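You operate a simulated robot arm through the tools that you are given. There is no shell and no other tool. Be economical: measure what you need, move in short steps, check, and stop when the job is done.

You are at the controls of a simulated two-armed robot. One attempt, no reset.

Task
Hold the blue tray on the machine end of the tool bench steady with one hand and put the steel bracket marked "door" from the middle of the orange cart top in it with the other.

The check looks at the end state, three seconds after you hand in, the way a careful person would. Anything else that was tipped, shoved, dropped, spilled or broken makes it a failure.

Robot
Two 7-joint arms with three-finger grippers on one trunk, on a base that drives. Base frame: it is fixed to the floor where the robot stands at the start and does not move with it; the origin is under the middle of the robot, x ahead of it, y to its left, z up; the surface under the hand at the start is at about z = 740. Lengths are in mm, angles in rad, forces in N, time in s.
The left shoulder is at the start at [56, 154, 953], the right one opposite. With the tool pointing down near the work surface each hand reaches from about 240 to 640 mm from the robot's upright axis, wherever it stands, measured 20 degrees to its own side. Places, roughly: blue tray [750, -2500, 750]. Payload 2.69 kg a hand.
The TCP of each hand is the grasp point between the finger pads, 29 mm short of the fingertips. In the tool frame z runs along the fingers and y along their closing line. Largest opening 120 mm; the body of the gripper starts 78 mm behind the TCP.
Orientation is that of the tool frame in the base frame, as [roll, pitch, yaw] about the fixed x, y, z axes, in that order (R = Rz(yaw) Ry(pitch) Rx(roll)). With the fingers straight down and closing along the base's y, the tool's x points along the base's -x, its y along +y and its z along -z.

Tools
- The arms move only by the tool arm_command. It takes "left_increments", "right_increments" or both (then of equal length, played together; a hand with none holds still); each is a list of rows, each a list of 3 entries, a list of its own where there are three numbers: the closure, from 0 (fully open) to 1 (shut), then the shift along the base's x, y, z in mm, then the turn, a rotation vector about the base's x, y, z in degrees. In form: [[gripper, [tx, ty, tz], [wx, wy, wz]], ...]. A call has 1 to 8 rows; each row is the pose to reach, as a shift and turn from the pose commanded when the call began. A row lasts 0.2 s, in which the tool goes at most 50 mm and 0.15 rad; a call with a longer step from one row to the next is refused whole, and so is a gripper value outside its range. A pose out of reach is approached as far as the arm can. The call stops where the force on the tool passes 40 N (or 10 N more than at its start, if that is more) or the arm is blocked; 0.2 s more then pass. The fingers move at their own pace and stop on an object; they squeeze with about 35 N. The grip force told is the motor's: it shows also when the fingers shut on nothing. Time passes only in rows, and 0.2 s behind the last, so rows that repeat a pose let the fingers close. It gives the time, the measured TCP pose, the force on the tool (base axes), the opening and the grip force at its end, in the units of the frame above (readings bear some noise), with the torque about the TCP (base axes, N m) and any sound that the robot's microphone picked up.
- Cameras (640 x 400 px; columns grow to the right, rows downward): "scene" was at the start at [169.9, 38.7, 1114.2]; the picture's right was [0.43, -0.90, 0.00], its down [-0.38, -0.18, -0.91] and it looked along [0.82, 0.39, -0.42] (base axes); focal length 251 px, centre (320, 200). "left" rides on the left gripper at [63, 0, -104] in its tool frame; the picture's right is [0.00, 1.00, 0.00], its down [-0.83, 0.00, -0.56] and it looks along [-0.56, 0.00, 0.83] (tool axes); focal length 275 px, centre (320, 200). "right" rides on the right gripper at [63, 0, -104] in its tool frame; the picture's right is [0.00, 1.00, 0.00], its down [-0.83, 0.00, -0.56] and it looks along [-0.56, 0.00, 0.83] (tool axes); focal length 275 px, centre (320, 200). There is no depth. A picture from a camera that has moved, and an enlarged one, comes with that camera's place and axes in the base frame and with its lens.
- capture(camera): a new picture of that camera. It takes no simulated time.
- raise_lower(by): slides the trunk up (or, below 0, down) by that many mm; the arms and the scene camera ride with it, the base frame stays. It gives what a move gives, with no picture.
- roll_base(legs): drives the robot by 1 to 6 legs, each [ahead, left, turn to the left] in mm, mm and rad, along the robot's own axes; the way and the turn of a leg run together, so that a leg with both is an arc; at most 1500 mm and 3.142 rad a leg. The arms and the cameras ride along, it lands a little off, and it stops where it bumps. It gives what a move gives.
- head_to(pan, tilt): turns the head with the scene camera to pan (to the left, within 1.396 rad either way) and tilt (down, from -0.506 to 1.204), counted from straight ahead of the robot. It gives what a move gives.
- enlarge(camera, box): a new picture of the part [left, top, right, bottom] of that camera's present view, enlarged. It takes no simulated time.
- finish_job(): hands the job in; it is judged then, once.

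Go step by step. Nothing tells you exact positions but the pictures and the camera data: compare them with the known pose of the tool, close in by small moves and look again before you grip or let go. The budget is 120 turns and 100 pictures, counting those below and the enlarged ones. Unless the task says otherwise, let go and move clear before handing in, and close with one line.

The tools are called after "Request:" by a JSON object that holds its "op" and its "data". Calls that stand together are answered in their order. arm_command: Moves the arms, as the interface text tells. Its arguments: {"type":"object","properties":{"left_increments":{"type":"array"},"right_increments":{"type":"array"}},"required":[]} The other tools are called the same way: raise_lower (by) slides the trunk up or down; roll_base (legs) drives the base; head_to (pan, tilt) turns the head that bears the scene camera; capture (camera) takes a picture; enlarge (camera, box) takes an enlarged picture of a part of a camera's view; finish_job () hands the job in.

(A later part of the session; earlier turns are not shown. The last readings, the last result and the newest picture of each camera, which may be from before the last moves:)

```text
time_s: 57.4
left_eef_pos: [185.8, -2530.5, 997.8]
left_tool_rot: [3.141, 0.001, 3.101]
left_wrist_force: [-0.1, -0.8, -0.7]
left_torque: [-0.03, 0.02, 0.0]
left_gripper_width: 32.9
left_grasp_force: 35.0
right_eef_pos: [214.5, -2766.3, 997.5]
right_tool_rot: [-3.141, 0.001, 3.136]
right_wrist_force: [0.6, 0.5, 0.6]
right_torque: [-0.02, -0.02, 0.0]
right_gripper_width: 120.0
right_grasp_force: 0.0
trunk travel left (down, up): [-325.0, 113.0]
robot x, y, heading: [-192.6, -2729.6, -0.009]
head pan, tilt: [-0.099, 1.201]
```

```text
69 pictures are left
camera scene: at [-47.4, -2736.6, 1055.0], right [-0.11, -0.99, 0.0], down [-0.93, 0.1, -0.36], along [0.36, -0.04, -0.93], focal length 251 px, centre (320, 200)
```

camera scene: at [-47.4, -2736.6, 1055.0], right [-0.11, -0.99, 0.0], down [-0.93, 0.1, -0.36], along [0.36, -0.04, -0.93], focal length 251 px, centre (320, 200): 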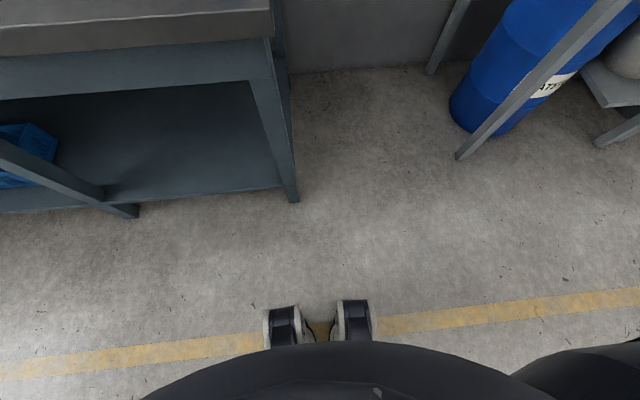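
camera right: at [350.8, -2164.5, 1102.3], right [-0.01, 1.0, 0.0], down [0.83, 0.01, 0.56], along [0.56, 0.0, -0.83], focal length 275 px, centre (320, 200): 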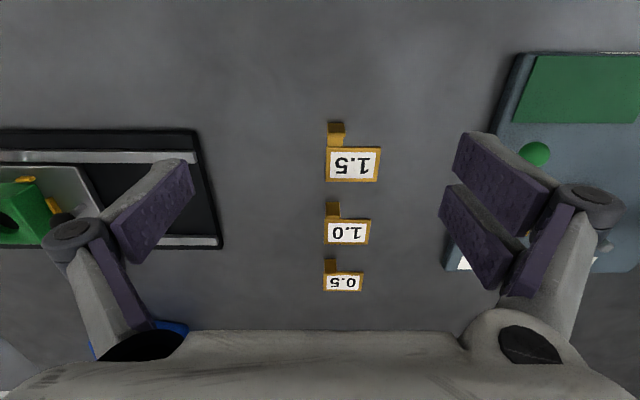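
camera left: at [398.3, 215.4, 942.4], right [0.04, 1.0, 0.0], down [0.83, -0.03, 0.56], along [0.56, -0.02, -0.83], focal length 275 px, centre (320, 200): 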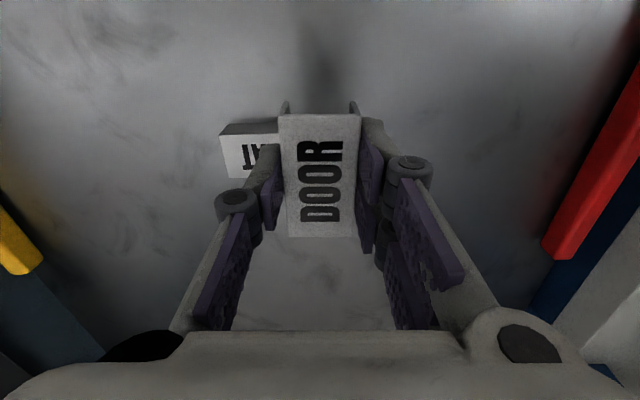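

The base is compact and the gap past the bench end (y -2726 to about -3450) is free. I'll raise the trunk 100 mm, slide to y -3050 and drive in beside the bench end, then turn left.

Request:
{"op": "raise_lower", "data": {"by": 100}}

Request:
{"op": "roll_base", "data": {"legs": [[0, -320, 0.006], [500, 0, 0]]}}

Request:
{"op": "head_to", "data": {"pan": 0.3, "tilt": 0.7}}

Request:
{"op": "capture", "data": {"camera": "scene"}}

```text
time_s: 58.7
left_eef_pos: [188.6, -2528.4, 1097.2]
left_tool_rot: [-3.141, -0.004, 3.101]
left_wrist_force: [0.0, -0.6, -1.3]
left_torque: [0.0, 0.03, -0.01]
left_gripper_width: 32.7
left_grasp_force: 35.2
right_eef_pos: [215.6, -2767.4, 1096.7]
right_tool_rot: [-3.141, -0.001, 3.137]
right_wrist_force: [0.1, 1.2, -0.6]
right_torque: [0.0, 0.06, 0.03]
right_gripper_width: 119.7
right_grasp_force: 0.1
trunk travel left (down, up): [-425.0, 13.0]
robot x, y, heading: [-188.7, -2733.8, -0.005]
head pan, tilt: [-0.099, 1.201]
```

```text
time_s: 64.2
left_eef_pos: [671.1, -2841.3, 1099.4]
left_tool_rot: [-3.141, 0.0, 3.105]
left_wrist_force: [-0.2, 0.6, -0.6]
left_torque: [-0.01, 0.02, 0.0]
left_gripper_width: 33.0
left_grasp_force: 34.6
right_eef_pos: [701.0, -3079.6, 1098.0]
right_tool_rot: [-3.141, 0.001, 3.137]
right_wrist_force: [-0.4, 0.3, -0.6]
right_torque: [0.03, 0.04, -0.03]
right_gripper_width: 120.2
right_grasp_force: 0.1
trunk travel left (down, up): [-425.0, 13.0]
robot x, y, heading: [294.9, -3043.8, -0.004]
head pan, tilt: [-0.099, 1.201]
```

```text
time_s: 65.1
left_eef_pos: [671.8, -2842.1, 1098.4]
left_tool_rot: [-3.14, 0.002, 3.104]
left_wrist_force: [1.0, -0.1, -0.5]
left_torque: [-0.02, 0.0, -0.01]
left_gripper_width: 32.9
left_grasp_force: 35.1
right_eef_pos: [700.4, -3079.4, 1097.9]
right_tool_rot: [3.141, 0.002, 3.14]
right_wrist_force: [0.3, -0.4, -0.4]
right_torque: [0.02, 0.01, -0.02]
right_gripper_width: 120.2
right_grasp_force: 0.1
trunk travel left (down, up): [-425.0, 13.0]
robot x, y, heading: [297.6, -3042.3, -0.002]
head pan, tilt: [0.3, 0.7]
```

```text
68 pictures are left
camera scene: at [396.8, -3019.0, 1207.1], right [0.29, -0.96, 0.0], down [-0.62, -0.19, -0.76], along [0.73, 0.22, -0.64], focal length 251 px, centre (320, 200)
```

scene: 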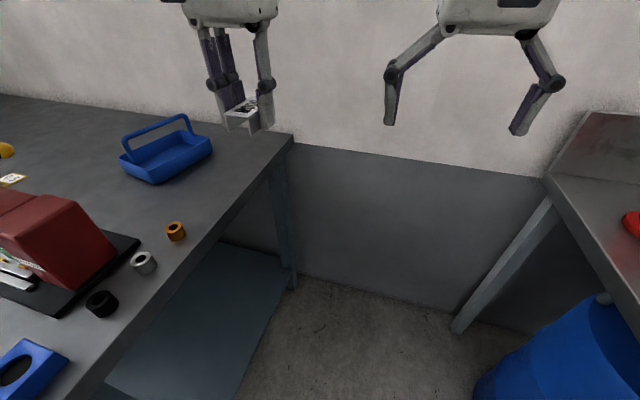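

The way is clear. I'll drive 330 mm on and turn left 1.13 rad to face the tray.

Request:
{"op": "roll_base", "data": {"legs": [[335, 0, 0], [0, 0, 1.13]]}}

Request:
{"op": "head_to", "data": {"pan": 0.0, "tilt": 0.7}}

Request:
{"op": "capture", "data": {"camera": "scene"}}

```text
time_s: 70.2
left_eef_pos: [614.1, -2618.2, 1098.9]
left_tool_rot: [-3.142, -0.002, -2.057]
left_wrist_force: [0.9, -0.1, -0.6]
left_torque: [-0.01, -0.03, -0.01]
left_gripper_width: 33.0
left_grasp_force: 35.2
right_eef_pos: [841.2, -2695.7, 1097.2]
right_tool_rot: [-3.14, 0.002, -2.021]
right_wrist_force: [-0.4, -0.1, -0.5]
right_torque: [-0.01, 0.0, 0.01]
right_gripper_width: 119.8
right_grasp_force: 0.1
trunk travel left (down, up): [-425.0, 13.0]
robot x, y, heading: [635.4, -3042.1, 1.121]
head pan, tilt: [0.3, 0.7]
```

```text
time_s: 71.0
left_eef_pos: [614.0, -2619.0, 1099.6]
left_tool_rot: [-3.14, 0.0, -2.057]
left_wrist_force: [0.2, -0.1, -1.0]
left_torque: [0.0, -0.03, 0.04]
left_gripper_width: 33.1
left_grasp_force: 35.0
right_eef_pos: [841.5, -2695.2, 1097.7]
right_tool_rot: [3.14, 0.001, -2.022]
right_wrist_force: [0.0, 0.6, 0.9]
right_torque: [0.02, 0.02, 0.04]
right_gripper_width: 119.9
right_grasp_force: 0.1
trunk travel left (down, up): [-425.0, 13.0]
robot x, y, heading: [632.4, -3045.4, 1.12]
head pan, tilt: [0.0, 0.7]
```

```text
67 pictures are left
camera scene: at [679.4, -2951.4, 1207.2], right [0.9, -0.43, 0.0], down [-0.28, -0.58, -0.76], along [0.33, 0.69, -0.64], focal length 251 px, centre (320, 200)
```

scene: 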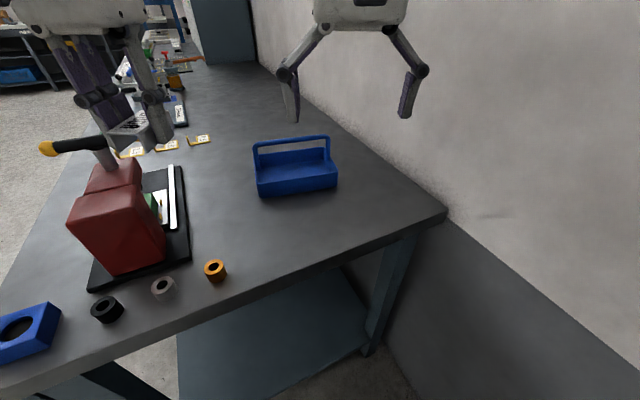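

I have a clear view of tray and wall. I'll ease forward 90 mm and 25 mm left, then re-measure the tray from here.

Request:
{"op": "roll_base", "data": {"legs": [[90, 25, 0]]}}

Request:
{"op": "capture", "data": {"camera": "scene"}}

Request:
{"op": "enlarge", "data": {"camera": "scene", "box": [220, 110, 380, 210]}}

Request:
{"op": "capture", "data": {"camera": "right"}}

```text
time_s: 72.1
left_eef_pos: [632.2, -2527.2, 1098.6]
left_tool_rot: [3.14, 0.0, -2.056]
left_wrist_force: [0.2, 0.3, -1.0]
left_torque: [-0.02, 0.01, 0.02]
left_gripper_width: 32.8
left_grasp_force: 35.2
right_eef_pos: [858.7, -2602.4, 1097.5]
right_tool_rot: [-3.141, 0.003, -2.021]
right_wrist_force: [-0.5, 0.0, 0.1]
right_torque: [-0.02, -0.01, 0.01]
right_gripper_width: 120.2
right_grasp_force: 0.0
trunk travel left (down, up): [-425.0, 13.0]
robot x, y, heading: [653.0, -2951.1, 1.121]
head pan, tilt: [0.0, 0.7]
```

```text
66 pictures are left
camera scene: at [696.1, -2859.2, 1207.2], right [0.9, -0.44, 0.0], down [-0.28, -0.58, -0.76], along [0.33, 0.69, -0.64], focal length 251 px, centre (320, 200)
```

scene: 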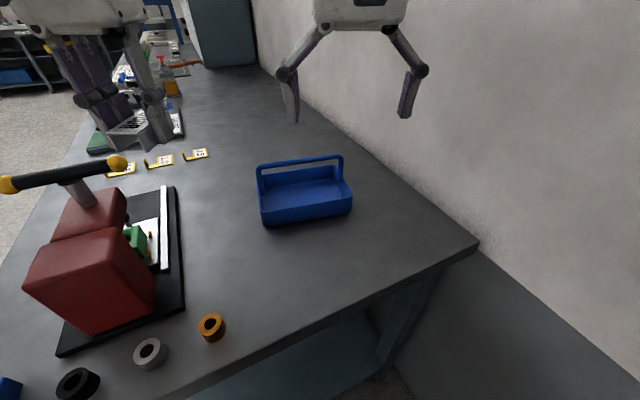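

```text
4.00 times, centred on (300, 160) of scene
camera zoom: at [696.1, -2859.2, 1207.2], right [0.9, -0.44, 0.0], down [-0.28, -0.58, -0.76], along [0.33, 0.69, -0.64], focal length 1006 px, centre (400, 360)
```

zoom: 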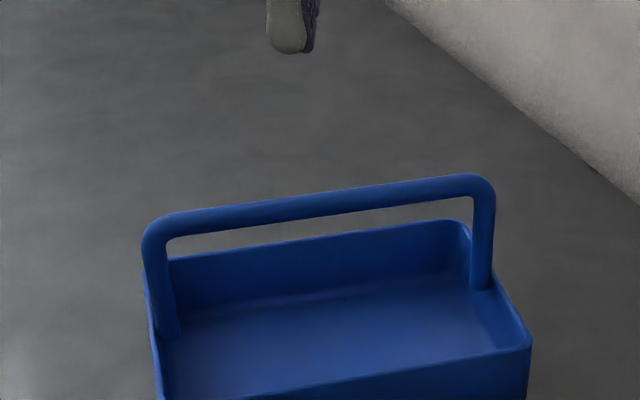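

```text
64 pictures are left
camera right: at [831.5, -2660.7, 1202.3], right [-0.9, 0.43, 0.0], down [0.36, 0.75, 0.56], along [0.24, 0.5, -0.83], focal length 275 px, centre (320, 200)
```

right: 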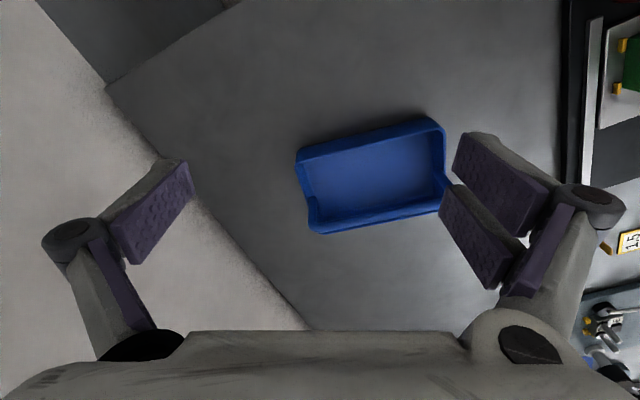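

Tray pinned: centre about [852, -2457], long axis at -10.5°, rim z 878, handle top about 940. I'll come 45 mm nearer for reach, then bring the right hand over the wall-side end of the tray, with the fingers along its long axis.

Request:
{"op": "roll_base", "data": {"legs": [[45, 0, 0]]}}

Request:
{"op": "arm_command", "data": {"right_increments": [[0, [10, 10, -10], [0, 0, 5]], [0, [20, 25, -20], [0, 0, 10]], [0, [30, 45, -30], [0, 0, 15.5]], [0, [40, 65, -40], [0, 0, 15.5]], [0, [50, 80, -50], [0, 0, 15.5]], [0.2, [60, 95, -60], [0, 0, 15.5]], [0.4, [65, 105, -70], [0, 0, 15.5]], [0.4, [65, 105, -70], [0, 0, 15.5]]]}}

Request:
{"op": "capture", "data": {"camera": "right"}}

Request:
{"op": "capture", "data": {"camera": "scene"}}

```text
time_s: 73.0
left_eef_pos: [652.3, -2486.8, 1097.8]
left_tool_rot: [3.141, -0.001, -2.057]
left_wrist_force: [-0.5, 0.2, -0.7]
left_torque: [-0.06, 0.03, 0.03]
left_gripper_width: 33.2
left_grasp_force: 34.7
right_eef_pos: [878.1, -2562.1, 1098.0]
right_tool_rot: [3.141, 0.0, -2.023]
right_wrist_force: [-0.3, -0.1, -0.8]
right_torque: [-0.06, 0.01, -0.03]
right_gripper_width: 120.0
right_grasp_force: 0.1
trunk travel left (down, up): [-425.0, 13.0]
robot x, y, heading: [669.4, -2911.4, 1.118]
head pan, tilt: [0.0, 0.7]
```

```text
time_s: 74.8
left_eef_pos: [651.0, -2487.3, 1098.5]
left_tool_rot: [3.141, 0.0, -2.057]
left_wrist_force: [-0.5, -0.4, -0.1]
left_torque: [0.01, 0.02, -0.01]
left_gripper_width: 33.0
left_grasp_force: 35.4
right_eef_pos: [944.4, -2467.9, 1023.8]
right_tool_rot: [-3.139, 0.001, -1.752]
right_wrist_force: [-0.6, 0.0, -0.3]
right_torque: [0.01, 0.0, 0.02]
right_gripper_width: 72.1
right_grasp_force: 0.0
right hand out of reach, approached as far as the arm can: row 6, 7, 8
trunk travel left (down, up): [-425.0, 13.0]
robot x, y, heading: [673.0, -2911.7, 1.118]
head pan, tilt: [0.0, 0.7]
```

```text
63 pictures are left
camera right: at [933.0, -2530.3, 1128.0], right [-0.98, 0.17, 0.0], down [0.14, 0.82, 0.56], along [0.1, 0.55, -0.83], focal length 275 px, centre (320, 200)
```

right: 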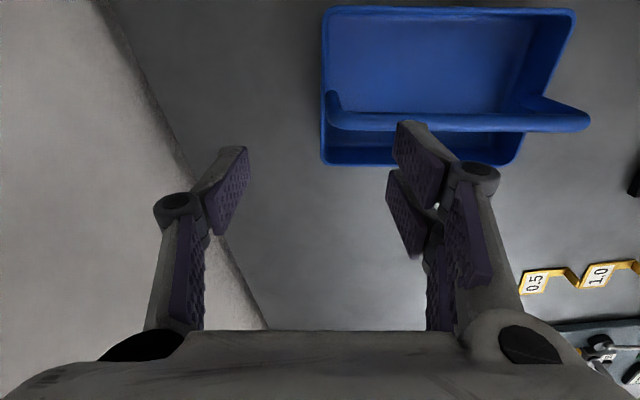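

```text
62 pictures are left
camera scene: at [715.5, -2819.8, 1207.3], right [0.9, -0.44, 0.0], down [-0.28, -0.58, -0.77], along [0.33, 0.69, -0.64], focal length 251 px, centre (320, 200)
```

scene: 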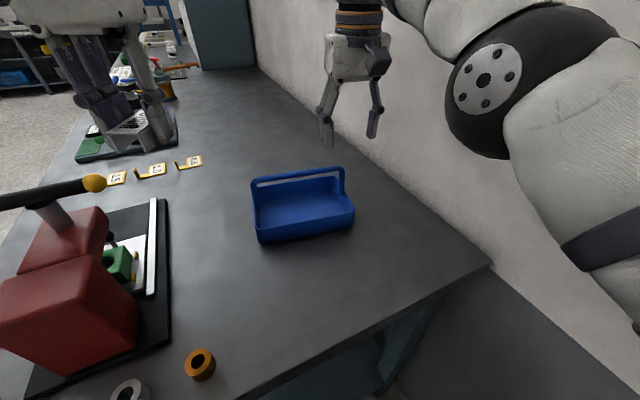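

The right hand hit its reach limit at that height; lower should allow more reach. I'll go down to TCP z about 990 (tips above the handle), then move it out over the far part of the end wall.

Request:
{"op": "arm_command", "data": {"right_increments": [[0.4, [0, -15, -8], [0, 0, 0]], [0.4, [0, -15, -22], [0, 0, 0]], [0.4, [0, -10, -34], [0, 0, 0]], [0.4, [0, 0, -36], [0, 0, 0]], [0.4, [1, 12, -36], [0, 0, 0]], [0.4, [2, 22, -36], [0, 0, 0]], [0.4, [2, 28, -36], [0, 0, 0]], [0.4, [2, 28, -36], [0, 0, 0]]]}}

Request:
{"op": "capture", "data": {"camera": "right"}}

```text
time_s: 76.6
left_eef_pos: [651.7, -2486.2, 1099.2]
left_tool_rot: [3.141, 0.001, -2.055]
left_wrist_force: [-0.3, -0.6, 0.4]
left_torque: [0.01, 0.0, 0.0]
left_gripper_width: 33.2
left_grasp_force: 35.0
right_eef_pos: [943.2, -2456.9, 986.6]
right_tool_rot: [-3.142, 0.002, -1.752]
right_wrist_force: [-0.4, -1.0, -0.5]
right_torque: [-0.01, 0.02, 0.03]
right_gripper_width: 72.0
right_grasp_force: 0.1
right hand out of reach, approached as far as the arm can: row 1, 2, 3, 4, 6, 7, 8
trunk travel left (down, up): [-425.0, 13.0]
robot x, y, heading: [671.4, -2911.8, 1.117]
head pan, tilt: [0.0, 0.7]
```

```text
61 pictures are left
camera right: at [933.7, -2519.8, 1091.3], right [-0.98, 0.18, 0.0], down [0.15, 0.82, 0.56], along [0.1, 0.55, -0.83], focal length 275 px, centre (320, 200)
```

right: 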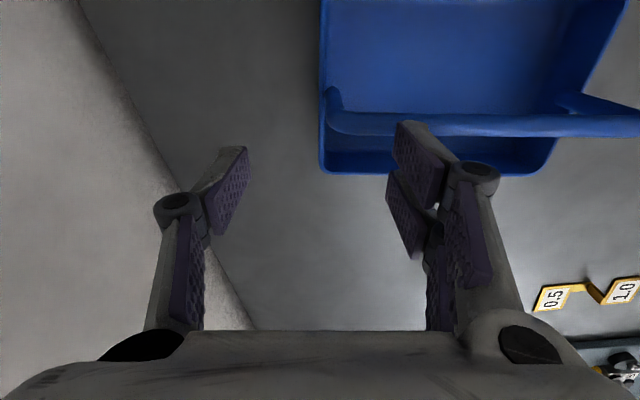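

The arm is at full stretch again. I'll pull it back with its yaw returned to neutral, as that freed the left one.

Request:
{"op": "arm_command", "data": {"right_increments": [[0.4, [0, -10, 5], [0, 0, -6]], [0.4, [0, -25, 10], [0, 0, -12]], [0.4, [-5, -40, 15], [0, 0, -18]], [0.4, [-10, -55, 20], [0, 0, -24]], [0.4, [-15, -70, 20], [0, 0, -24]], [0.4, [-20, -80, 20], [0, 0, -24]], [0.4, [-20, -80, 20], [0, 0, -24]]]}}

Request:
{"op": "capture", "data": {"camera": "scene"}}

```text
time_s: 78.2
left_eef_pos: [651.3, -2487.2, 1098.0]
left_tool_rot: [-3.142, -0.001, -2.054]
left_wrist_force: [0.4, 0.2, -0.8]
left_torque: [0.0, 0.01, -0.02]
left_gripper_width: 33.1
left_grasp_force: 35.1
right_eef_pos: [934.2, -2471.4, 1030.0]
right_tool_rot: [-3.141, 0.001, -2.171]
right_wrist_force: [0.4, -0.3, -0.7]
right_torque: [-0.04, 0.01, 0.0]
right_gripper_width: 72.0
right_grasp_force: 0.0
right hand out of reach, approached as far as the arm can: row 1, 2, 3, 4, 5, 6, 7
trunk travel left (down, up): [-425.0, 13.0]
robot x, y, heading: [670.7, -2911.4, 1.121]
head pan, tilt: [0.0, 0.7]
```

```text
60 pictures are left
camera scene: at [716.0, -2819.4, 1207.2], right [0.9, -0.44, 0.0], down [-0.28, -0.58, -0.76], along [0.33, 0.69, -0.64], focal length 251 px, centre (320, 200)
```

scene: 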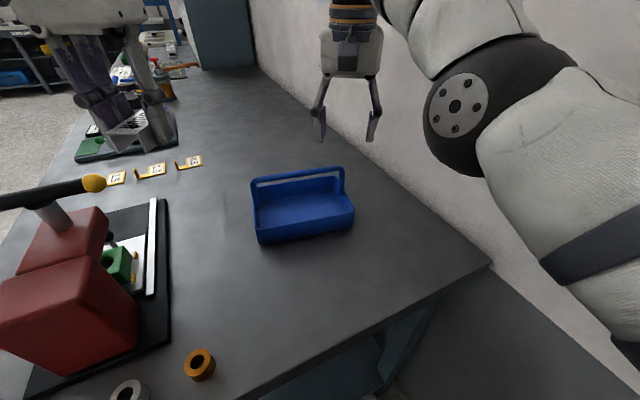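

Request:
{"op": "arm_command", "data": {"right_increments": [[0.4, [0, 0, 5], [6, -3, 0]], [0.4, [-5, -10, 10], [12, -6, 0]], [0.4, [-10, -20, 15], [18, -9, 0]], [0.4, [-15, -35, 20], [22, -11, 0]], [0.4, [-22, -50, 20], [22, -11, 0]], [0.4, [-30, -65, 20], [22, -11, 0]], [0.4, [-30, -65, 20], [22, -11, 0]]]}}

```text
time_s: 79.8
left_eef_pos: [650.8, -2486.4, 1099.8]
left_tool_rot: [-3.141, -0.002, -2.056]
left_wrist_force: [0.9, 0.7, -1.0]
left_torque: [-0.01, 0.01, -0.01]
left_gripper_width: 33.1
left_grasp_force: 34.7
right_eef_pos: [920.6, -2409.0, 1109.2]
right_tool_rot: [3.083, 0.426, -2.182]
right_wrist_force: [1.1, 0.7, 0.9]
right_torque: [-0.03, 0.0, 0.0]
right_gripper_width: 71.9
right_grasp_force: 0.0
right hand out of reach, approached as far as the arm can: row 1, 2, 3, 4, 5, 6, 7
trunk travel left (down, up): [-425.0, 13.0]
robot x, y, heading: [671.6, -2912.7, 1.118]
head pan, tilt: [0.0, 0.7]
```

The arm still clings to full stretch. I'll back the base off 150 mm so the right elbow has room from the wall, then free the arm by a sideways-and-in move.

Request:
{"op": "roll_base", "data": {"legs": [[-150, 0, 0]]}}

Request:
{"op": "arm_command", "data": {"right_increments": [[0.4, [15, -25, -15], [-6, 3, 0]], [0.4, [25, -50, -30], [-12, 6, 0]], [0.4, [35, -75, -45], [-18, 9, 2]], [0.4, [40, -105, -60], [-22, 11, 5]], [0.4, [40, -135, -75], [-22, 11, 9]], [0.4, [35, -160, -80], [-22, 11, 9]], [0.4, [30, -180, -80], [-22, 11, 9]], [0.4, [30, -180, -80], [-22, 11, 9]]]}}

Request:
{"op": "capture", "data": {"camera": "scene"}}

```text
time_s: 81.1
left_eef_pos: [588.5, -2619.7, 1097.4]
left_tool_rot: [3.141, -0.001, -2.059]
left_wrist_force: [0.0, -0.7, -1.2]
left_torque: [0.06, 0.04, 0.01]
left_gripper_width: 33.2
left_grasp_force: 34.8
right_eef_pos: [858.0, -2542.5, 1109.4]
right_tool_rot: [3.08, 0.426, -2.187]
right_wrist_force: [-1.1, -0.8, 0.1]
right_torque: [0.06, -0.03, -0.04]
right_gripper_width: 72.1
right_grasp_force: 0.0
trunk travel left (down, up): [-425.0, 13.0]
robot x, y, heading: [604.0, -3047.2, 1.116]
head pan, tilt: [0.0, 0.7]
```

```text
time_s: 82.9
left_eef_pos: [587.8, -2618.1, 1098.7]
left_tool_rot: [-3.14, 0.001, -2.059]
left_wrist_force: [-0.6, -0.5, -1.2]
left_torque: [0.0, 0.02, -0.01]
left_gripper_width: 32.9
left_grasp_force: 35.1
right_eef_pos: [908.6, -2619.3, 1059.1]
right_tool_rot: [3.112, -0.003, -2.022]
right_wrist_force: [0.0, -1.1, 0.6]
right_torque: [-0.01, 0.01, -0.01]
right_gripper_width: 72.1
right_grasp_force: 0.0
right hand out of reach, approached as far as the arm can: row 1, 2, 3, 4, 5, 6, 7, 8
trunk travel left (down, up): [-425.0, 13.0]
robot x, y, heading: [607.2, -3043.7, 1.115]
head pan, tilt: [0.0, 0.7]
```

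```text
59 pictures are left
camera scene: at [651.9, -2951.3, 1207.2], right [0.9, -0.44, 0.0], down [-0.28, -0.58, -0.76], along [0.34, 0.69, -0.64], focal length 251 px, centre (320, 200)
```

scene: 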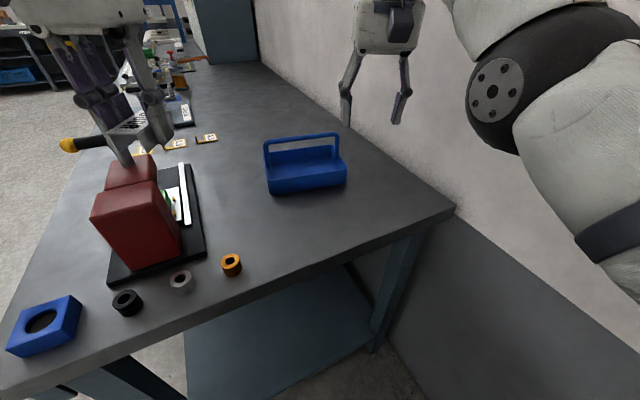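

Still bound; it's limited more the farther inboard the hand is. I'll back up another 100 mm for room and swing the hand outboard (to my right) and in.

Request:
{"op": "roll_base", "data": {"legs": [[-100, 0, 0]]}}

Request:
{"op": "arm_command", "data": {"right_increments": [[0.4, [18, -20, -10], [0, 0, 0]], [0.4, [36, -40, -20], [0, 0, 0]], [0.4, [54, -60, -30], [0, 0, 0]], [0.4, [72, -80, -40], [0, 0, 0]], [0.4, [80, -100, -50], [0, 0, 0]], [0.4, [80, -125, -50], [0, 0, 0]], [0.4, [75, -150, -50], [0, 0, 0]], [0.4, [75, -150, -50], [0, 0, 0]]]}}

Request:
{"op": "capture", "data": {"camera": "scene"}}

```text
time_s: 84.1
left_eef_pos: [544.5, -2708.9, 1098.9]
left_tool_rot: [-3.141, 0.0, -2.058]
left_wrist_force: [0.0, 0.7, -0.3]
left_torque: [0.01, -0.02, 0.0]
left_gripper_width: 33.1
left_grasp_force: 34.7
right_eef_pos: [863.3, -2709.1, 1059.1]
right_tool_rot: [3.112, -0.002, -2.022]
right_wrist_force: [-0.6, -0.3, 0.0]
right_torque: [0.05, -0.02, -0.01]
right_gripper_width: 71.7
right_grasp_force: 0.0
trunk travel left (down, up): [-425.0, 13.0]
robot x, y, heading: [561.0, -3133.0, 1.119]
head pan, tilt: [0.0, 0.7]
```

```text
time_s: 85.9
left_eef_pos: [544.6, -2708.6, 1099.6]
left_tool_rot: [3.142, -0.002, -2.06]
left_wrist_force: [0.1, -0.4, -1.1]
left_torque: [-0.02, 0.01, 0.01]
left_gripper_width: 33.3
left_grasp_force: 34.6
right_eef_pos: [984.7, -2742.2, 1043.6]
right_tool_rot: [3.11, -0.005, -2.022]
right_wrist_force: [-0.8, -0.3, -0.6]
right_torque: [-0.01, 0.0, 0.01]
right_gripper_width: 72.0
right_grasp_force: 0.1
right hand out of reach, approached as far as the arm can: row 1, 2, 3, 4, 5, 6, 7, 8
trunk travel left (down, up): [-425.0, 13.0]
robot x, y, heading: [564.3, -3135.9, 1.116]
head pan, tilt: [0.0, 0.7]
```

```text
58 pictures are left
camera scene: at [607.9, -3040.9, 1207.2], right [0.9, -0.44, 0.0], down [-0.28, -0.58, -0.76], along [0.34, 0.69, -0.64], focal length 251 px, centre (320, 200)
```

scene: 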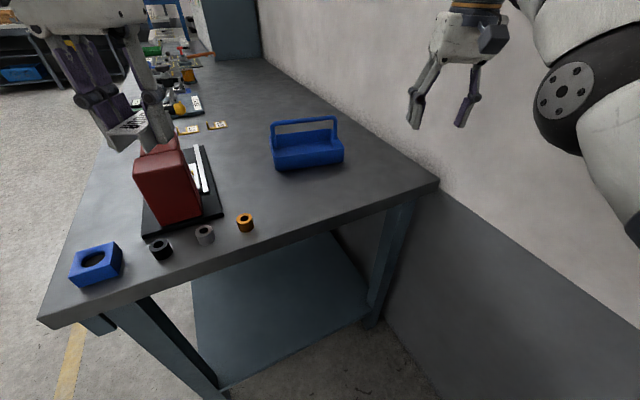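

I'll shift the base left 150 mm for room, then swing the hand further outboard, lower and in, just as freed the left arm.

Request:
{"op": "roll_base", "data": {"legs": [[0, 150, 0]]}}

Request:
{"op": "arm_command", "data": {"right_increments": [[0.4, [14, -15, -15], [0, 0, 0]], [0.4, [28, -35, -30], [0, 0, 0]], [0.4, [42, -55, -45], [0, 0, 0]], [0.4, [56, -80, -60], [0, 0, 0]], [0.4, [65, -105, -70], [0, 0, 0]], [0.4, [65, -125, -70], [0, 0, 0]], [0.4, [60, -145, -70], [0, 0, 0]], [0.4, [60, -145, -70], [0, 0, 0]]]}}

Request:
{"op": "capture", "data": {"camera": "scene"}}

```text
time_s: 87.7
left_eef_pos: [409.1, -2641.2, 1098.8]
left_tool_rot: [3.142, 0.0, -2.058]
left_wrist_force: [-0.7, -0.4, -0.4]
left_torque: [-0.04, 0.0, 0.01]
left_gripper_width: 33.4
left_grasp_force: 34.8
right_eef_pos: [848.5, -2676.4, 1043.7]
right_tool_rot: [3.111, -0.005, -2.021]
right_wrist_force: [-0.8, -0.1, 0.6]
right_torque: [0.0, 0.0, -0.02]
right_gripper_width: 71.9
right_grasp_force: 0.0
trunk travel left (down, up): [-425.0, 13.0]
robot x, y, heading: [426.0, -3066.0, 1.115]
head pan, tilt: [0.0, 0.7]
```

```text
time_s: 89.5
left_eef_pos: [408.9, -2641.1, 1097.9]
left_tool_rot: [-3.141, 0.001, -2.06]
left_wrist_force: [0.0, 0.3, -0.6]
left_torque: [0.0, -0.05, -0.03]
left_gripper_width: 33.1
left_grasp_force: 34.8
right_eef_pos: [976.8, -2742.2, 999.5]
right_tool_rot: [3.112, -0.007, -2.021]
right_wrist_force: [-0.5, 0.5, -0.6]
right_torque: [-0.01, 0.03, -0.04]
right_gripper_width: 72.2
right_grasp_force: 0.1
right hand out of reach, approached as far as the arm can: row 1, 2, 3, 4, 5, 6, 7, 8
trunk travel left (down, up): [-425.0, 13.0]
robot x, y, heading: [422.6, -3062.7, 1.111]
head pan, tilt: [0.0, 0.7]
```

```text
57 pictures are left
camera scene: at [472.4, -2974.4, 1207.2], right [0.9, -0.44, 0.0], down [-0.28, -0.58, -0.76], along [0.34, 0.69, -0.64], focal length 251 px, centre (320, 200)
```

scene: 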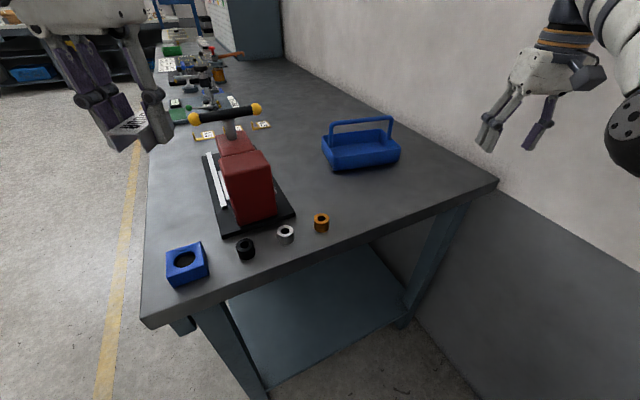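

I'll try a plain inward pull held for several rows, with some yaw, from this outboard pose.

Request:
{"op": "arm_command", "data": {"right_increments": [[0.4, [-10, -20, -8], [0, 0, 6]], [0.4, [-20, -40, -16], [0, 0, 12]], [0.4, [-30, -60, -24], [0, 0, 18]], [0.4, [-40, -80, -30], [0, 0, 24]], [0.4, [-40, -80, -30], [0, 0, 30]], [0.4, [-40, -80, -30], [0, 0, 36]], [0.4, [-40, -80, -30], [0, 0, 36]], [0.4, [-40, -80, -30], [0, 0, 36]]]}}

```text
time_s: 91.3
left_eef_pos: [409.6, -2641.2, 1099.3]
left_tool_rot: [3.141, -0.001, -2.059]
left_wrist_force: [-0.8, -0.8, -0.5]
left_torque: [0.02, 0.01, -0.01]
left_gripper_width: 33.1
left_grasp_force: 36.0
right_eef_pos: [1004.0, -2772.8, 996.7]
right_tool_rot: [3.109, -0.005, -1.393]
right_wrist_force: [-0.6, -0.3, 0.2]
right_torque: [0.04, 0.03, -0.01]
right_gripper_width: 72.0
right_grasp_force: 0.1
right hand out of reach, approached as far as the arm can: row 1, 2, 3, 4, 5, 6, 7, 8
trunk travel left (down, up): [-425.0, 13.0]
robot x, y, heading: [430.2, -3065.7, 1.115]
head pan, tilt: [0.0, 0.7]
```

Request:
{"op": "arm_command", "data": {"right_increments": [[0.4, [-30, 5, 15], [0, 0, -6]], [0.4, [-60, 10, 30], [0, 0, -12]], [0.4, [-90, 15, 45], [0, 0, -18]], [0.4, [-120, 20, 60], [0, 0, -24]], [0.4, [-150, 25, 75], [0, 0, -30]], [0.4, [-180, 30, 90], [0, 0, -36]], [0.4, [-210, 30, 100], [0, 0, -36]], [0.4, [-240, 30, 110], [0, 0, -36]]]}}

Request:
{"op": "capture", "data": {"camera": "scene"}}

```text
time_s: 93.1
left_eef_pos: [406.1, -2646.6, 1102.5]
left_tool_rot: [-3.139, 0.007, -2.059]
left_wrist_force: [-0.6, -1.2, -0.5]
left_torque: [0.04, -0.09, 0.0]
left_gripper_width: 33.0
left_grasp_force: 35.3
right_eef_pos: [765.1, -2746.6, 1116.2]
right_tool_rot: [3.106, 0.018, -2.029]
right_wrist_force: [-4.6, -2.5, -5.0]
right_torque: [0.2, -0.32, -0.02]
right_gripper_width: 72.1
right_grasp_force: 0.1
right hand out of reach, approached as far as the arm can: row 1, 2, 3, 4, 5, 6, 7
trunk travel left (down, up): [-425.0, 13.0]
robot x, y, heading: [424.0, -3064.9, 1.118]
head pan, tilt: [0.0, 0.7]
```

```text
56 pictures are left
camera scene: at [469.0, -2979.3, 1208.2], right [0.9, -0.44, 0.0], down [-0.28, -0.58, -0.77], along [0.34, 0.69, -0.64], focal length 251 px, centre (320, 200)
```

scene: 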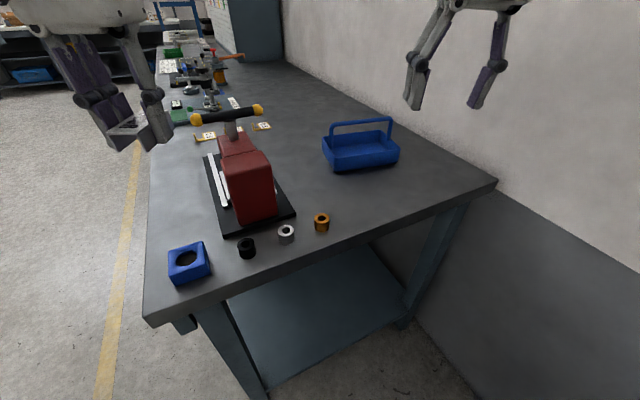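

Freed: the far-inward target made the elbow bend. I'll fold the right hand in to its travel pose and read it settled.

Request:
{"op": "arm_command", "data": {"right_increments": [[0.4, [-30, 6, 0], [0, 0, 0]], [0.4, [-60, 13, 0], [0, 0, 0]], [0.4, [-90, 20, 0], [0, 0, 0]], [0.4, [-120, 26, 0], [0, 0, 0]], [0.4, [-120, 26, 0], [0, 0, 0]]]}}

```text
time_s: 94.3
left_eef_pos: [409.9, -2641.3, 1099.0]
left_tool_rot: [-3.141, 0.0, -2.06]
left_wrist_force: [0.1, 0.0, -0.6]
left_torque: [-0.02, 0.04, -0.01]
left_gripper_width: 33.0
left_grasp_force: 35.4
right_eef_pos: [645.9, -2718.0, 1107.7]
right_tool_rot: [3.113, -0.004, -2.023]
right_wrist_force: [-0.2, -0.1, -0.1]
right_torque: [-0.01, -0.01, 0.01]
right_gripper_width: 72.0
right_grasp_force: 0.0
trunk travel left (down, up): [-425.0, 13.0]
robot x, y, heading: [427.2, -3065.4, 1.115]
head pan, tilt: [0.0, 0.7]
```

Now drive right 140 and forward 255, and level the right hand by its 1.6° error.

Request:
{"op": "arm_command", "data": {"right_increments": [[0.4, [0, 0, 0], [-0.72, -1.47, 0]], [0.4, [0, 0, 0], [-0.72, -1.47, 0]]]}}

Request:
{"op": "roll_base", "data": {"legs": [[0, -138, 0], [255, 0, 0]]}}

Request:
{"op": "capture", "data": {"camera": "scene"}}

Request:
{"op": "capture", "data": {"camera": "right"}}

```text
time_s: 94.9
left_eef_pos: [409.2, -2641.7, 1098.4]
left_tool_rot: [3.141, 0.001, -2.058]
left_wrist_force: [-0.5, -0.5, -0.4]
left_torque: [-0.04, -0.02, 0.01]
left_gripper_width: 32.9
left_grasp_force: 35.0
right_eef_pos: [645.1, -2719.0, 1106.4]
right_tool_rot: [-3.142, -0.005, -2.021]
right_wrist_force: [-0.5, 0.0, 0.3]
right_torque: [0.01, 0.02, 0.03]
right_gripper_width: 72.2
right_grasp_force: 0.1
trunk travel left (down, up): [-425.0, 13.0]
robot x, y, heading: [429.2, -3065.5, 1.115]
head pan, tilt: [0.0, 0.7]
```

```text
time_s: 98.1
left_eef_pos: [645.2, -2472.1, 1099.0]
left_tool_rot: [-3.14, 0.0, -2.055]
left_wrist_force: [-0.1, 0.8, 0.0]
left_torque: [-0.03, -0.02, 0.01]
left_gripper_width: 32.9
left_grasp_force: 35.3
right_eef_pos: [881.2, -2547.2, 1107.2]
right_tool_rot: [3.139, -0.004, -2.017]
right_wrist_force: [-0.2, 0.7, 0.2]
right_torque: [0.01, 0.02, 0.0]
right_gripper_width: 71.9
right_grasp_force: 0.1
trunk travel left (down, up): [-425.0, 13.0]
robot x, y, heading: [663.9, -2897.0, 1.117]
head pan, tilt: [0.0, 0.7]
```

```text
55 pictures are left
camera scene: at [710.8, -2804.2, 1207.2], right [0.9, -0.44, 0.0], down [-0.28, -0.58, -0.76], along [0.33, 0.69, -0.64], focal length 251 px, centre (320, 200)
```

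scene: 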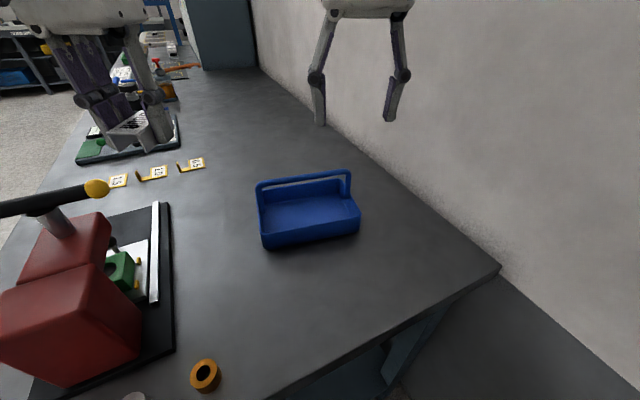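

```text
54 pictures are left
camera right: at [856.3, -2604.3, 1212.0], right [-0.9, 0.43, 0.0], down [0.36, 0.75, 0.55], along [0.24, 0.5, -0.83], focal length 275 px, centre (320, 200)
```

right: 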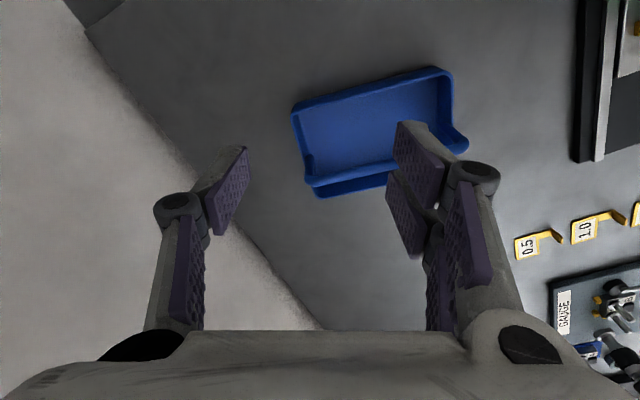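

Good stance. Now the right hand goes over the near part of the tray's wall-side end wall, about [935, -2503], staying above the handle height.

Request:
{"op": "arm_command", "data": {"right_increments": [[0.4, [5, 5, -25], [0, 0, 4]], [0.4, [12, 10, -50], [0, 0, 8]], [0.4, [24, 20, -75], [0, 0, 12]], [0.4, [36, 30, -95], [0, 0, 15.2]], [0.4, [48, 40, -110], [0, 0, 15.2]], [0.4, [54, 44, -110], [0, 0, 15.2]], [0.4, [54, 44, -110], [0, 0, 15.2]]]}}

Request:
{"op": "capture", "data": {"camera": "right"}}

Request:
{"op": "capture", "data": {"camera": "scene"}}

```text
time_s: 99.7
left_eef_pos: [645.8, -2470.9, 1098.9]
left_tool_rot: [3.142, 0.001, -2.055]
left_wrist_force: [0.5, 0.1, -1.1]
left_torque: [0.02, -0.02, -0.01]
left_gripper_width: 33.1
left_grasp_force: 35.0
right_eef_pos: [936.8, -2504.1, 996.7]
right_tool_rot: [3.14, -0.004, -1.752]
right_wrist_force: [0.5, 0.0, -0.1]
right_torque: [-0.01, 0.02, -0.05]
right_gripper_width: 71.8
right_grasp_force: 0.0
trunk travel left (down, up): [-425.0, 13.0]
robot x, y, heading: [667.7, -2897.5, 1.115]
head pan, tilt: [0.0, 0.7]
```

```text
53 pictures are left
camera right: at [926.4, -2566.1, 1102.8], right [-0.98, 0.18, 0.0], down [0.15, 0.82, 0.55], along [0.1, 0.54, -0.83], focal length 275 px, centre (320, 200)
```

right: 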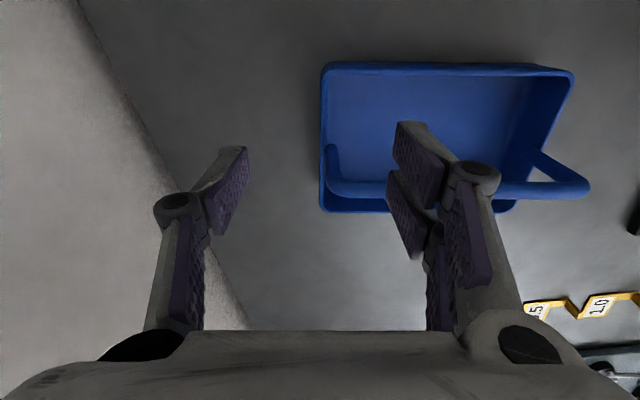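

```text
52 pictures are left
camera scene: at [710.6, -2804.6, 1207.2], right [0.9, -0.44, 0.0], down [-0.28, -0.58, -0.76], along [0.33, 0.69, -0.64], focal length 251 px, centre (320, 200)
```

scene: 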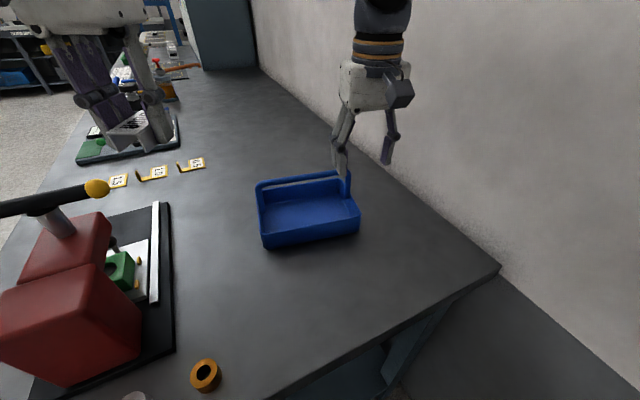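

Well placed; the wall sits about 5 mm to the tray side of the hand's centre. I'll correct that and lower to just above the rim, then look.

Request:
{"op": "arm_command", "data": {"right_increments": [[0.4, [-5, 1, -30], [0, 0, 0]], [0.4, [-5, 1, -60], [0, 0, 0]], [0.4, [-5, 1, -80], [0, 0, 0]], [0.4, [-5, 1, -80], [0, 0, 0]]]}}

Request:
{"op": "capture", "data": {"camera": "right"}}

Request:
{"op": "enlarge", "data": {"camera": "scene", "box": [230, 100, 430, 260]}}

```text
time_s: 100.7
left_eef_pos: [646.4, -2472.3, 1099.3]
left_tool_rot: [-3.141, 0.001, -2.057]
left_wrist_force: [0.4, 1.1, -0.4]
left_torque: [-0.01, -0.02, 0.01]
left_gripper_width: 33.2
left_grasp_force: 34.4
right_eef_pos: [931.6, -2504.4, 918.0]
right_tool_rot: [3.14, -0.004, -1.753]
right_wrist_force: [0.1, 0.6, -0.1]
right_torque: [0.03, 0.0, 0.03]
right_gripper_width: 72.1
right_grasp_force: 0.1
trunk travel left (down, up): [-425.0, 13.0]
robot x, y, heading: [663.5, -2896.2, 1.118]
head pan, tilt: [0.0, 0.7]
```

```text
51 pictures are left
camera right: at [921.8, -2566.1, 1022.8], right [-0.98, 0.18, 0.0], down [0.15, 0.82, 0.55], along [0.1, 0.54, -0.83], focal length 275 px, centre (320, 200)
```

right: 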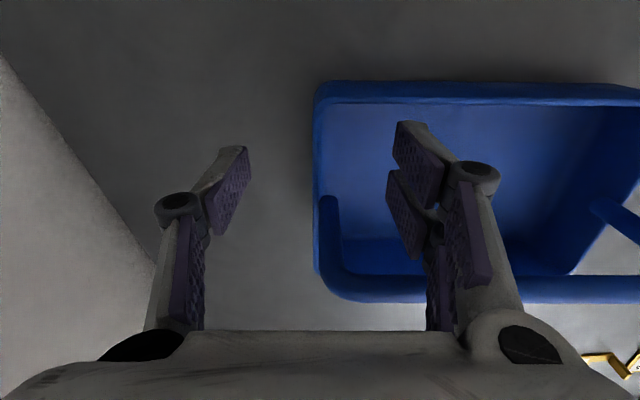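

```text
2.50 times, centred on (330, 180) of scene
camera zoom: at [710.5, -2804.7, 1207.3], right [0.9, -0.44, 0.0], down [-0.28, -0.58, -0.77], along [0.33, 0.69, -0.64], focal length 628 px, centre (295, 250)
```

zoom: 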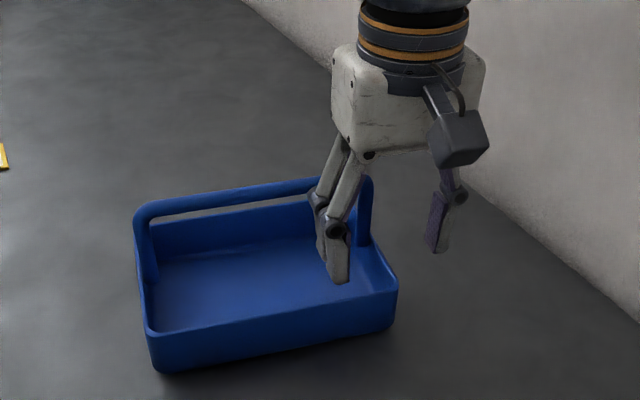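

The wall is centred between the fingers, with the handle foot clear. Down 32 mm and close on the wall gently.

Request:
{"op": "arm_command", "data": {"right_increments": [[0.4, [0, 0, -12], [0, 0, 0]], [0.4, [0, 0, -24], [0, 0, 0]], [0.4, [0, 0, -32], [0, 0, 0]], [0.4, [0, 0, -32], [0, 0, 0]]]}}

Request:
{"op": "capture", "data": {"camera": "right"}}

```text
time_s: 101.7
left_eef_pos: [646.5, -2470.8, 1098.3]
left_tool_rot: [-3.141, 0.001, -2.057]
left_wrist_force: [0.8, 0.1, 0.3]
left_torque: [0.0, 0.02, 0.0]
left_gripper_width: 33.1
left_grasp_force: 35.1
right_eef_pos: [930.4, -2503.3, 886.3]
right_tool_rot: [3.139, -0.006, -1.752]
right_wrist_force: [-0.1, 0.2, -0.4]
right_torque: [-0.02, -0.02, -0.02]
right_gripper_width: 72.2
right_grasp_force: 0.1
trunk travel left (down, up): [-425.0, 13.0]
robot x, y, heading: [665.2, -2899.0, 1.121]
head pan, tilt: [0.0, 0.7]
```

```text
49 pictures are left
camera right: at [920.2, -2564.9, 990.6], right [-0.98, 0.18, 0.0], down [0.15, 0.82, 0.55], along [0.1, 0.54, -0.83], focal length 275 px, centre (320, 200)
```

right: 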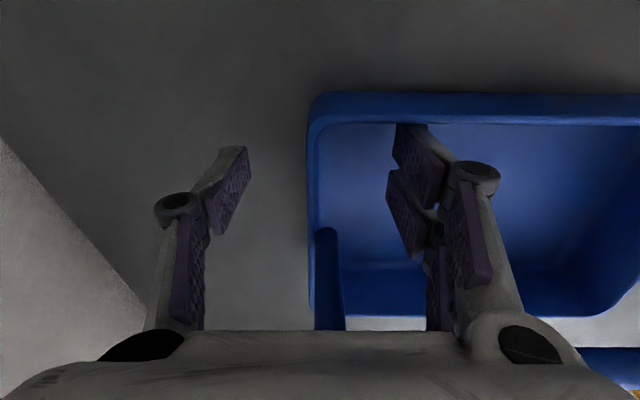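

The wall is about 3 mm off centre now. I'll nudge and close in stages.

Request:
{"op": "arm_command", "data": {"right_increments": [[0.4, [3, -0.5, 0], [0, 0, 0]], [0.6, [3, -0.5, 0], [0, 0, 0]], [0.75, [3, -0.5, 0], [0, 0, 0]], [0.85, [3, -0.5, 0], [0, 0, 0]], [0.9, [3, -0.5, 0], [0, 0, 0]], [1, [3, -0.5, 0], [0, 0, 0]], [1, [3, -0.5, 0], [0, 0, 0]]]}}

Request:
{"op": "capture", "data": {"camera": "right"}}

Request:
{"op": "capture", "data": {"camera": "scene"}}

```text
time_s: 103.3
left_eef_pos: [646.7, -2472.6, 1098.5]
left_tool_rot: [-3.141, -0.001, -2.057]
left_wrist_force: [0.0, 0.5, -0.5]
left_torque: [0.02, -0.01, -0.01]
left_gripper_width: 33.1
left_grasp_force: 35.2
right_eef_pos: [934.4, -2501.6, 886.1]
right_tool_rot: [3.14, -0.005, -1.753]
right_wrist_force: [-0.5, 1.1, 0.7]
right_torque: [0.01, -0.02, -0.07]
right_gripper_width: 5.9
right_grasp_force: 32.7
trunk travel left (down, up): [-425.0, 13.0]
robot x, y, heading: [665.0, -2897.4, 1.116]
head pan, tilt: [0.0, 0.7]
```

```text
48 pictures are left
camera right: at [924.3, -2564.9, 990.9], right [-0.98, 0.18, 0.0], down [0.15, 0.82, 0.55], along [0.1, 0.54, -0.83], focal length 275 px, centre (320, 200)
```

right: 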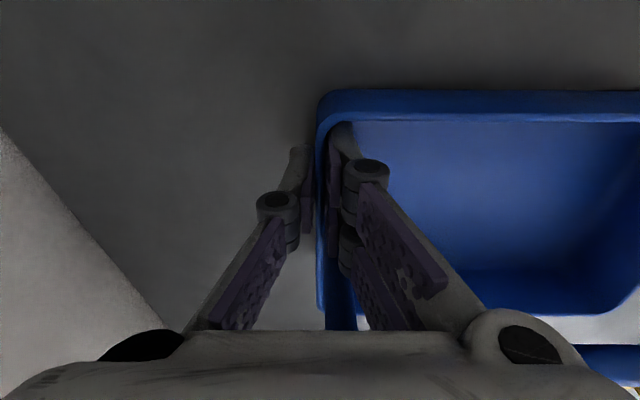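

```text
47 pictures are left
camera scene: at [710.6, -2804.6, 1207.2], right [0.9, -0.44, 0.0], down [-0.28, -0.58, -0.76], along [0.33, 0.69, -0.64], focal length 251 px, centre (320, 200)
```

scene: 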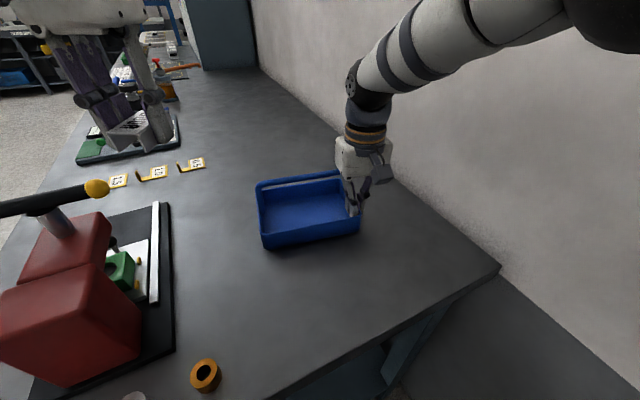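

The tray's wall is held (6 mm), tray unmoved. The left hand will bring the bracket in from the near side, below the handle arch, with a 10° lean. First: turn 17.4° and come to the near-left side of the tray.

Request:
{"op": "arm_command", "data": {"left_increments": [[1, [20, -10, -10], [0, 0, 3]], [1, [40, -20, -20], [0, 0, 6]], [1, [60, -30, -30], [0, 0, 9]], [1, [80, -40, -40], [0, 0, 12]], [1, [100, -50, -55], [0, 0, 15]], [1, [120, -60, -70], [0, 0, 17.4]], [1, [142, -67, -88], [0, 0, 17.4]], [1, [142, -67, -88], [0, 0, 17.4]]]}}

Request:
{"op": "capture", "data": {"camera": "left"}}

Request:
{"op": "capture", "data": {"camera": "scene"}}

```text
time_s: 105.1
left_eef_pos: [787.6, -2540.2, 1010.1]
left_tool_rot: [-3.141, 0.0, -1.753]
left_wrist_force: [-0.6, 0.1, -0.1]
left_torque: [-0.02, 0.0, -0.01]
left_gripper_width: 33.0
left_grasp_force: 34.3
right_eef_pos: [934.8, -2503.0, 885.0]
right_tool_rot: [3.14, -0.006, -1.751]
right_wrist_force: [-0.3, 0.2, -0.6]
right_torque: [-0.02, 0.01, 0.01]
right_gripper_width: 5.9
right_grasp_force: 33.0
trunk travel left (down, up): [-425.0, 13.0]
robot x, y, heading: [665.2, -2900.1, 1.116]
head pan, tilt: [0.0, 0.7]
```

```text
46 pictures are left
camera left: at [776.9, -2601.7, 1113.8], right [-0.98, 0.19, 0.0], down [0.15, 0.82, 0.56], along [0.1, 0.55, -0.83], focal length 275 px, centre (320, 200)
```

left: 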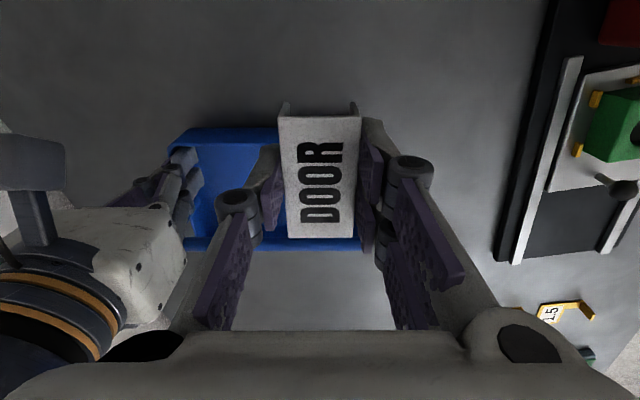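

```text
45 pictures are left
camera scene: at [710.5, -2804.5, 1207.2], right [0.9, -0.44, 0.0], down [-0.28, -0.58, -0.76], along [0.33, 0.69, -0.64], focal length 251 px, centre (320, 200)
```

scene: 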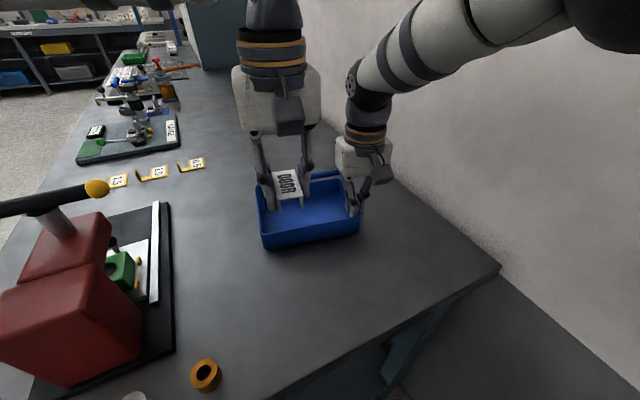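

All as planned. Now the 10° lean and down to just above rim level, still outside the handle.

Request:
{"op": "arm_command", "data": {"left_increments": [[1, [0, 0, -20], [3, -0.5, 0]], [1, [0, 0, -40], [6, -1.1, 0]], [1, [0, 0, -55], [9.83, -1.82, 0]], [1, [0, 0, -70], [9.83, -1.82, 0]], [1, [0, 0, -82], [9.83, -1.82, 0]], [1, [0, 0, -82], [9.83, -1.82, 0]]]}}

Request:
{"op": "capture", "data": {"camera": "left"}}

Request:
{"op": "enlarge", "data": {"camera": "scene", "box": [220, 120, 400, 260]}}

Request:
{"op": "capture", "data": {"camera": "right"}}

```text
time_s: 106.5
left_eef_pos: [788.2, -2539.5, 927.1]
left_tool_rot: [3.142, 0.174, -1.755]
left_wrist_force: [1.1, -1.0, -1.1]
left_torque: [0.0, 0.01, -0.03]
left_gripper_width: 32.9
left_grasp_force: 35.4
right_eef_pos: [934.7, -2503.8, 885.7]
right_tool_rot: [3.139, -0.006, -1.753]
right_wrist_force: [0.8, 0.8, 1.1]
right_torque: [0.01, -0.01, 0.02]
right_gripper_width: 5.9
right_grasp_force: 32.4
trunk travel left (down, up): [-425.0, 13.0]
robot x, y, heading: [667.2, -2894.6, 1.114]
head pan, tilt: [0.0, 0.7]
```

```text
44 pictures are left
camera left: at [772.4, -2618.4, 1019.0], right [-0.98, 0.19, 0.0], down [0.13, 0.71, 0.69], along [0.13, 0.68, -0.72], focal length 275 px, centre (320, 200)
```

left: 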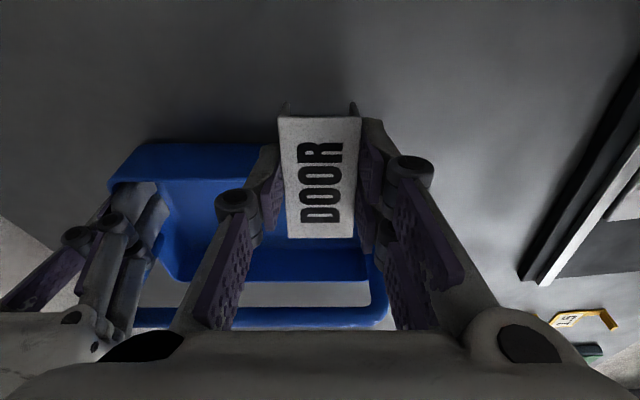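

```text
2.86 times, centred on (310, 190) of scene
camera zoom: at [710.6, -2804.6, 1207.2], right [0.9, -0.44, 0.0], down [-0.28, -0.58, -0.76], along [0.33, 0.69, -0.64], focal length 718 px, centre (349, 229)
```

zoom: 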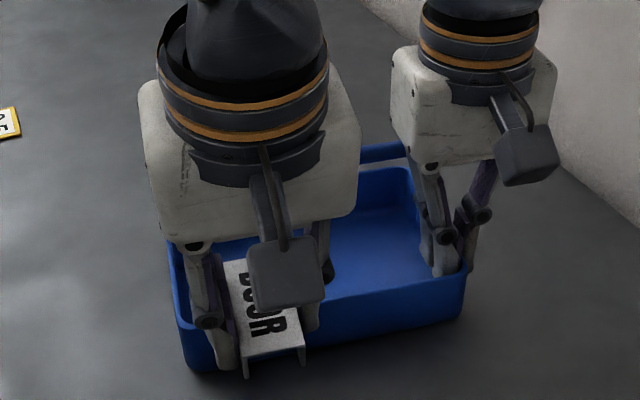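

```text
42 pictures are left
camera right: at [924.3, -2564.9, 990.9], right [-0.98, 0.18, 0.0], down [0.15, 0.82, 0.55], along [0.1, 0.54, -0.83], focal length 275 px, centre (320, 200)
```

right: 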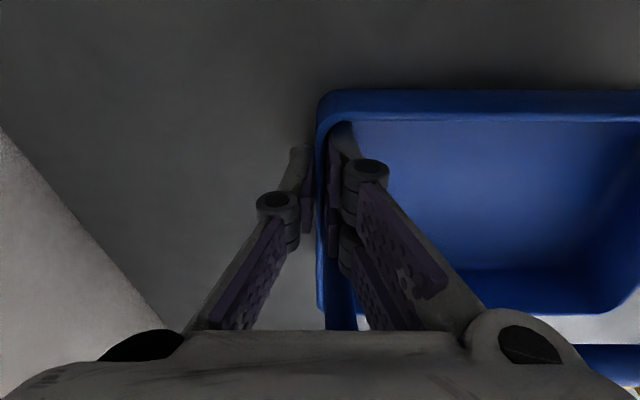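

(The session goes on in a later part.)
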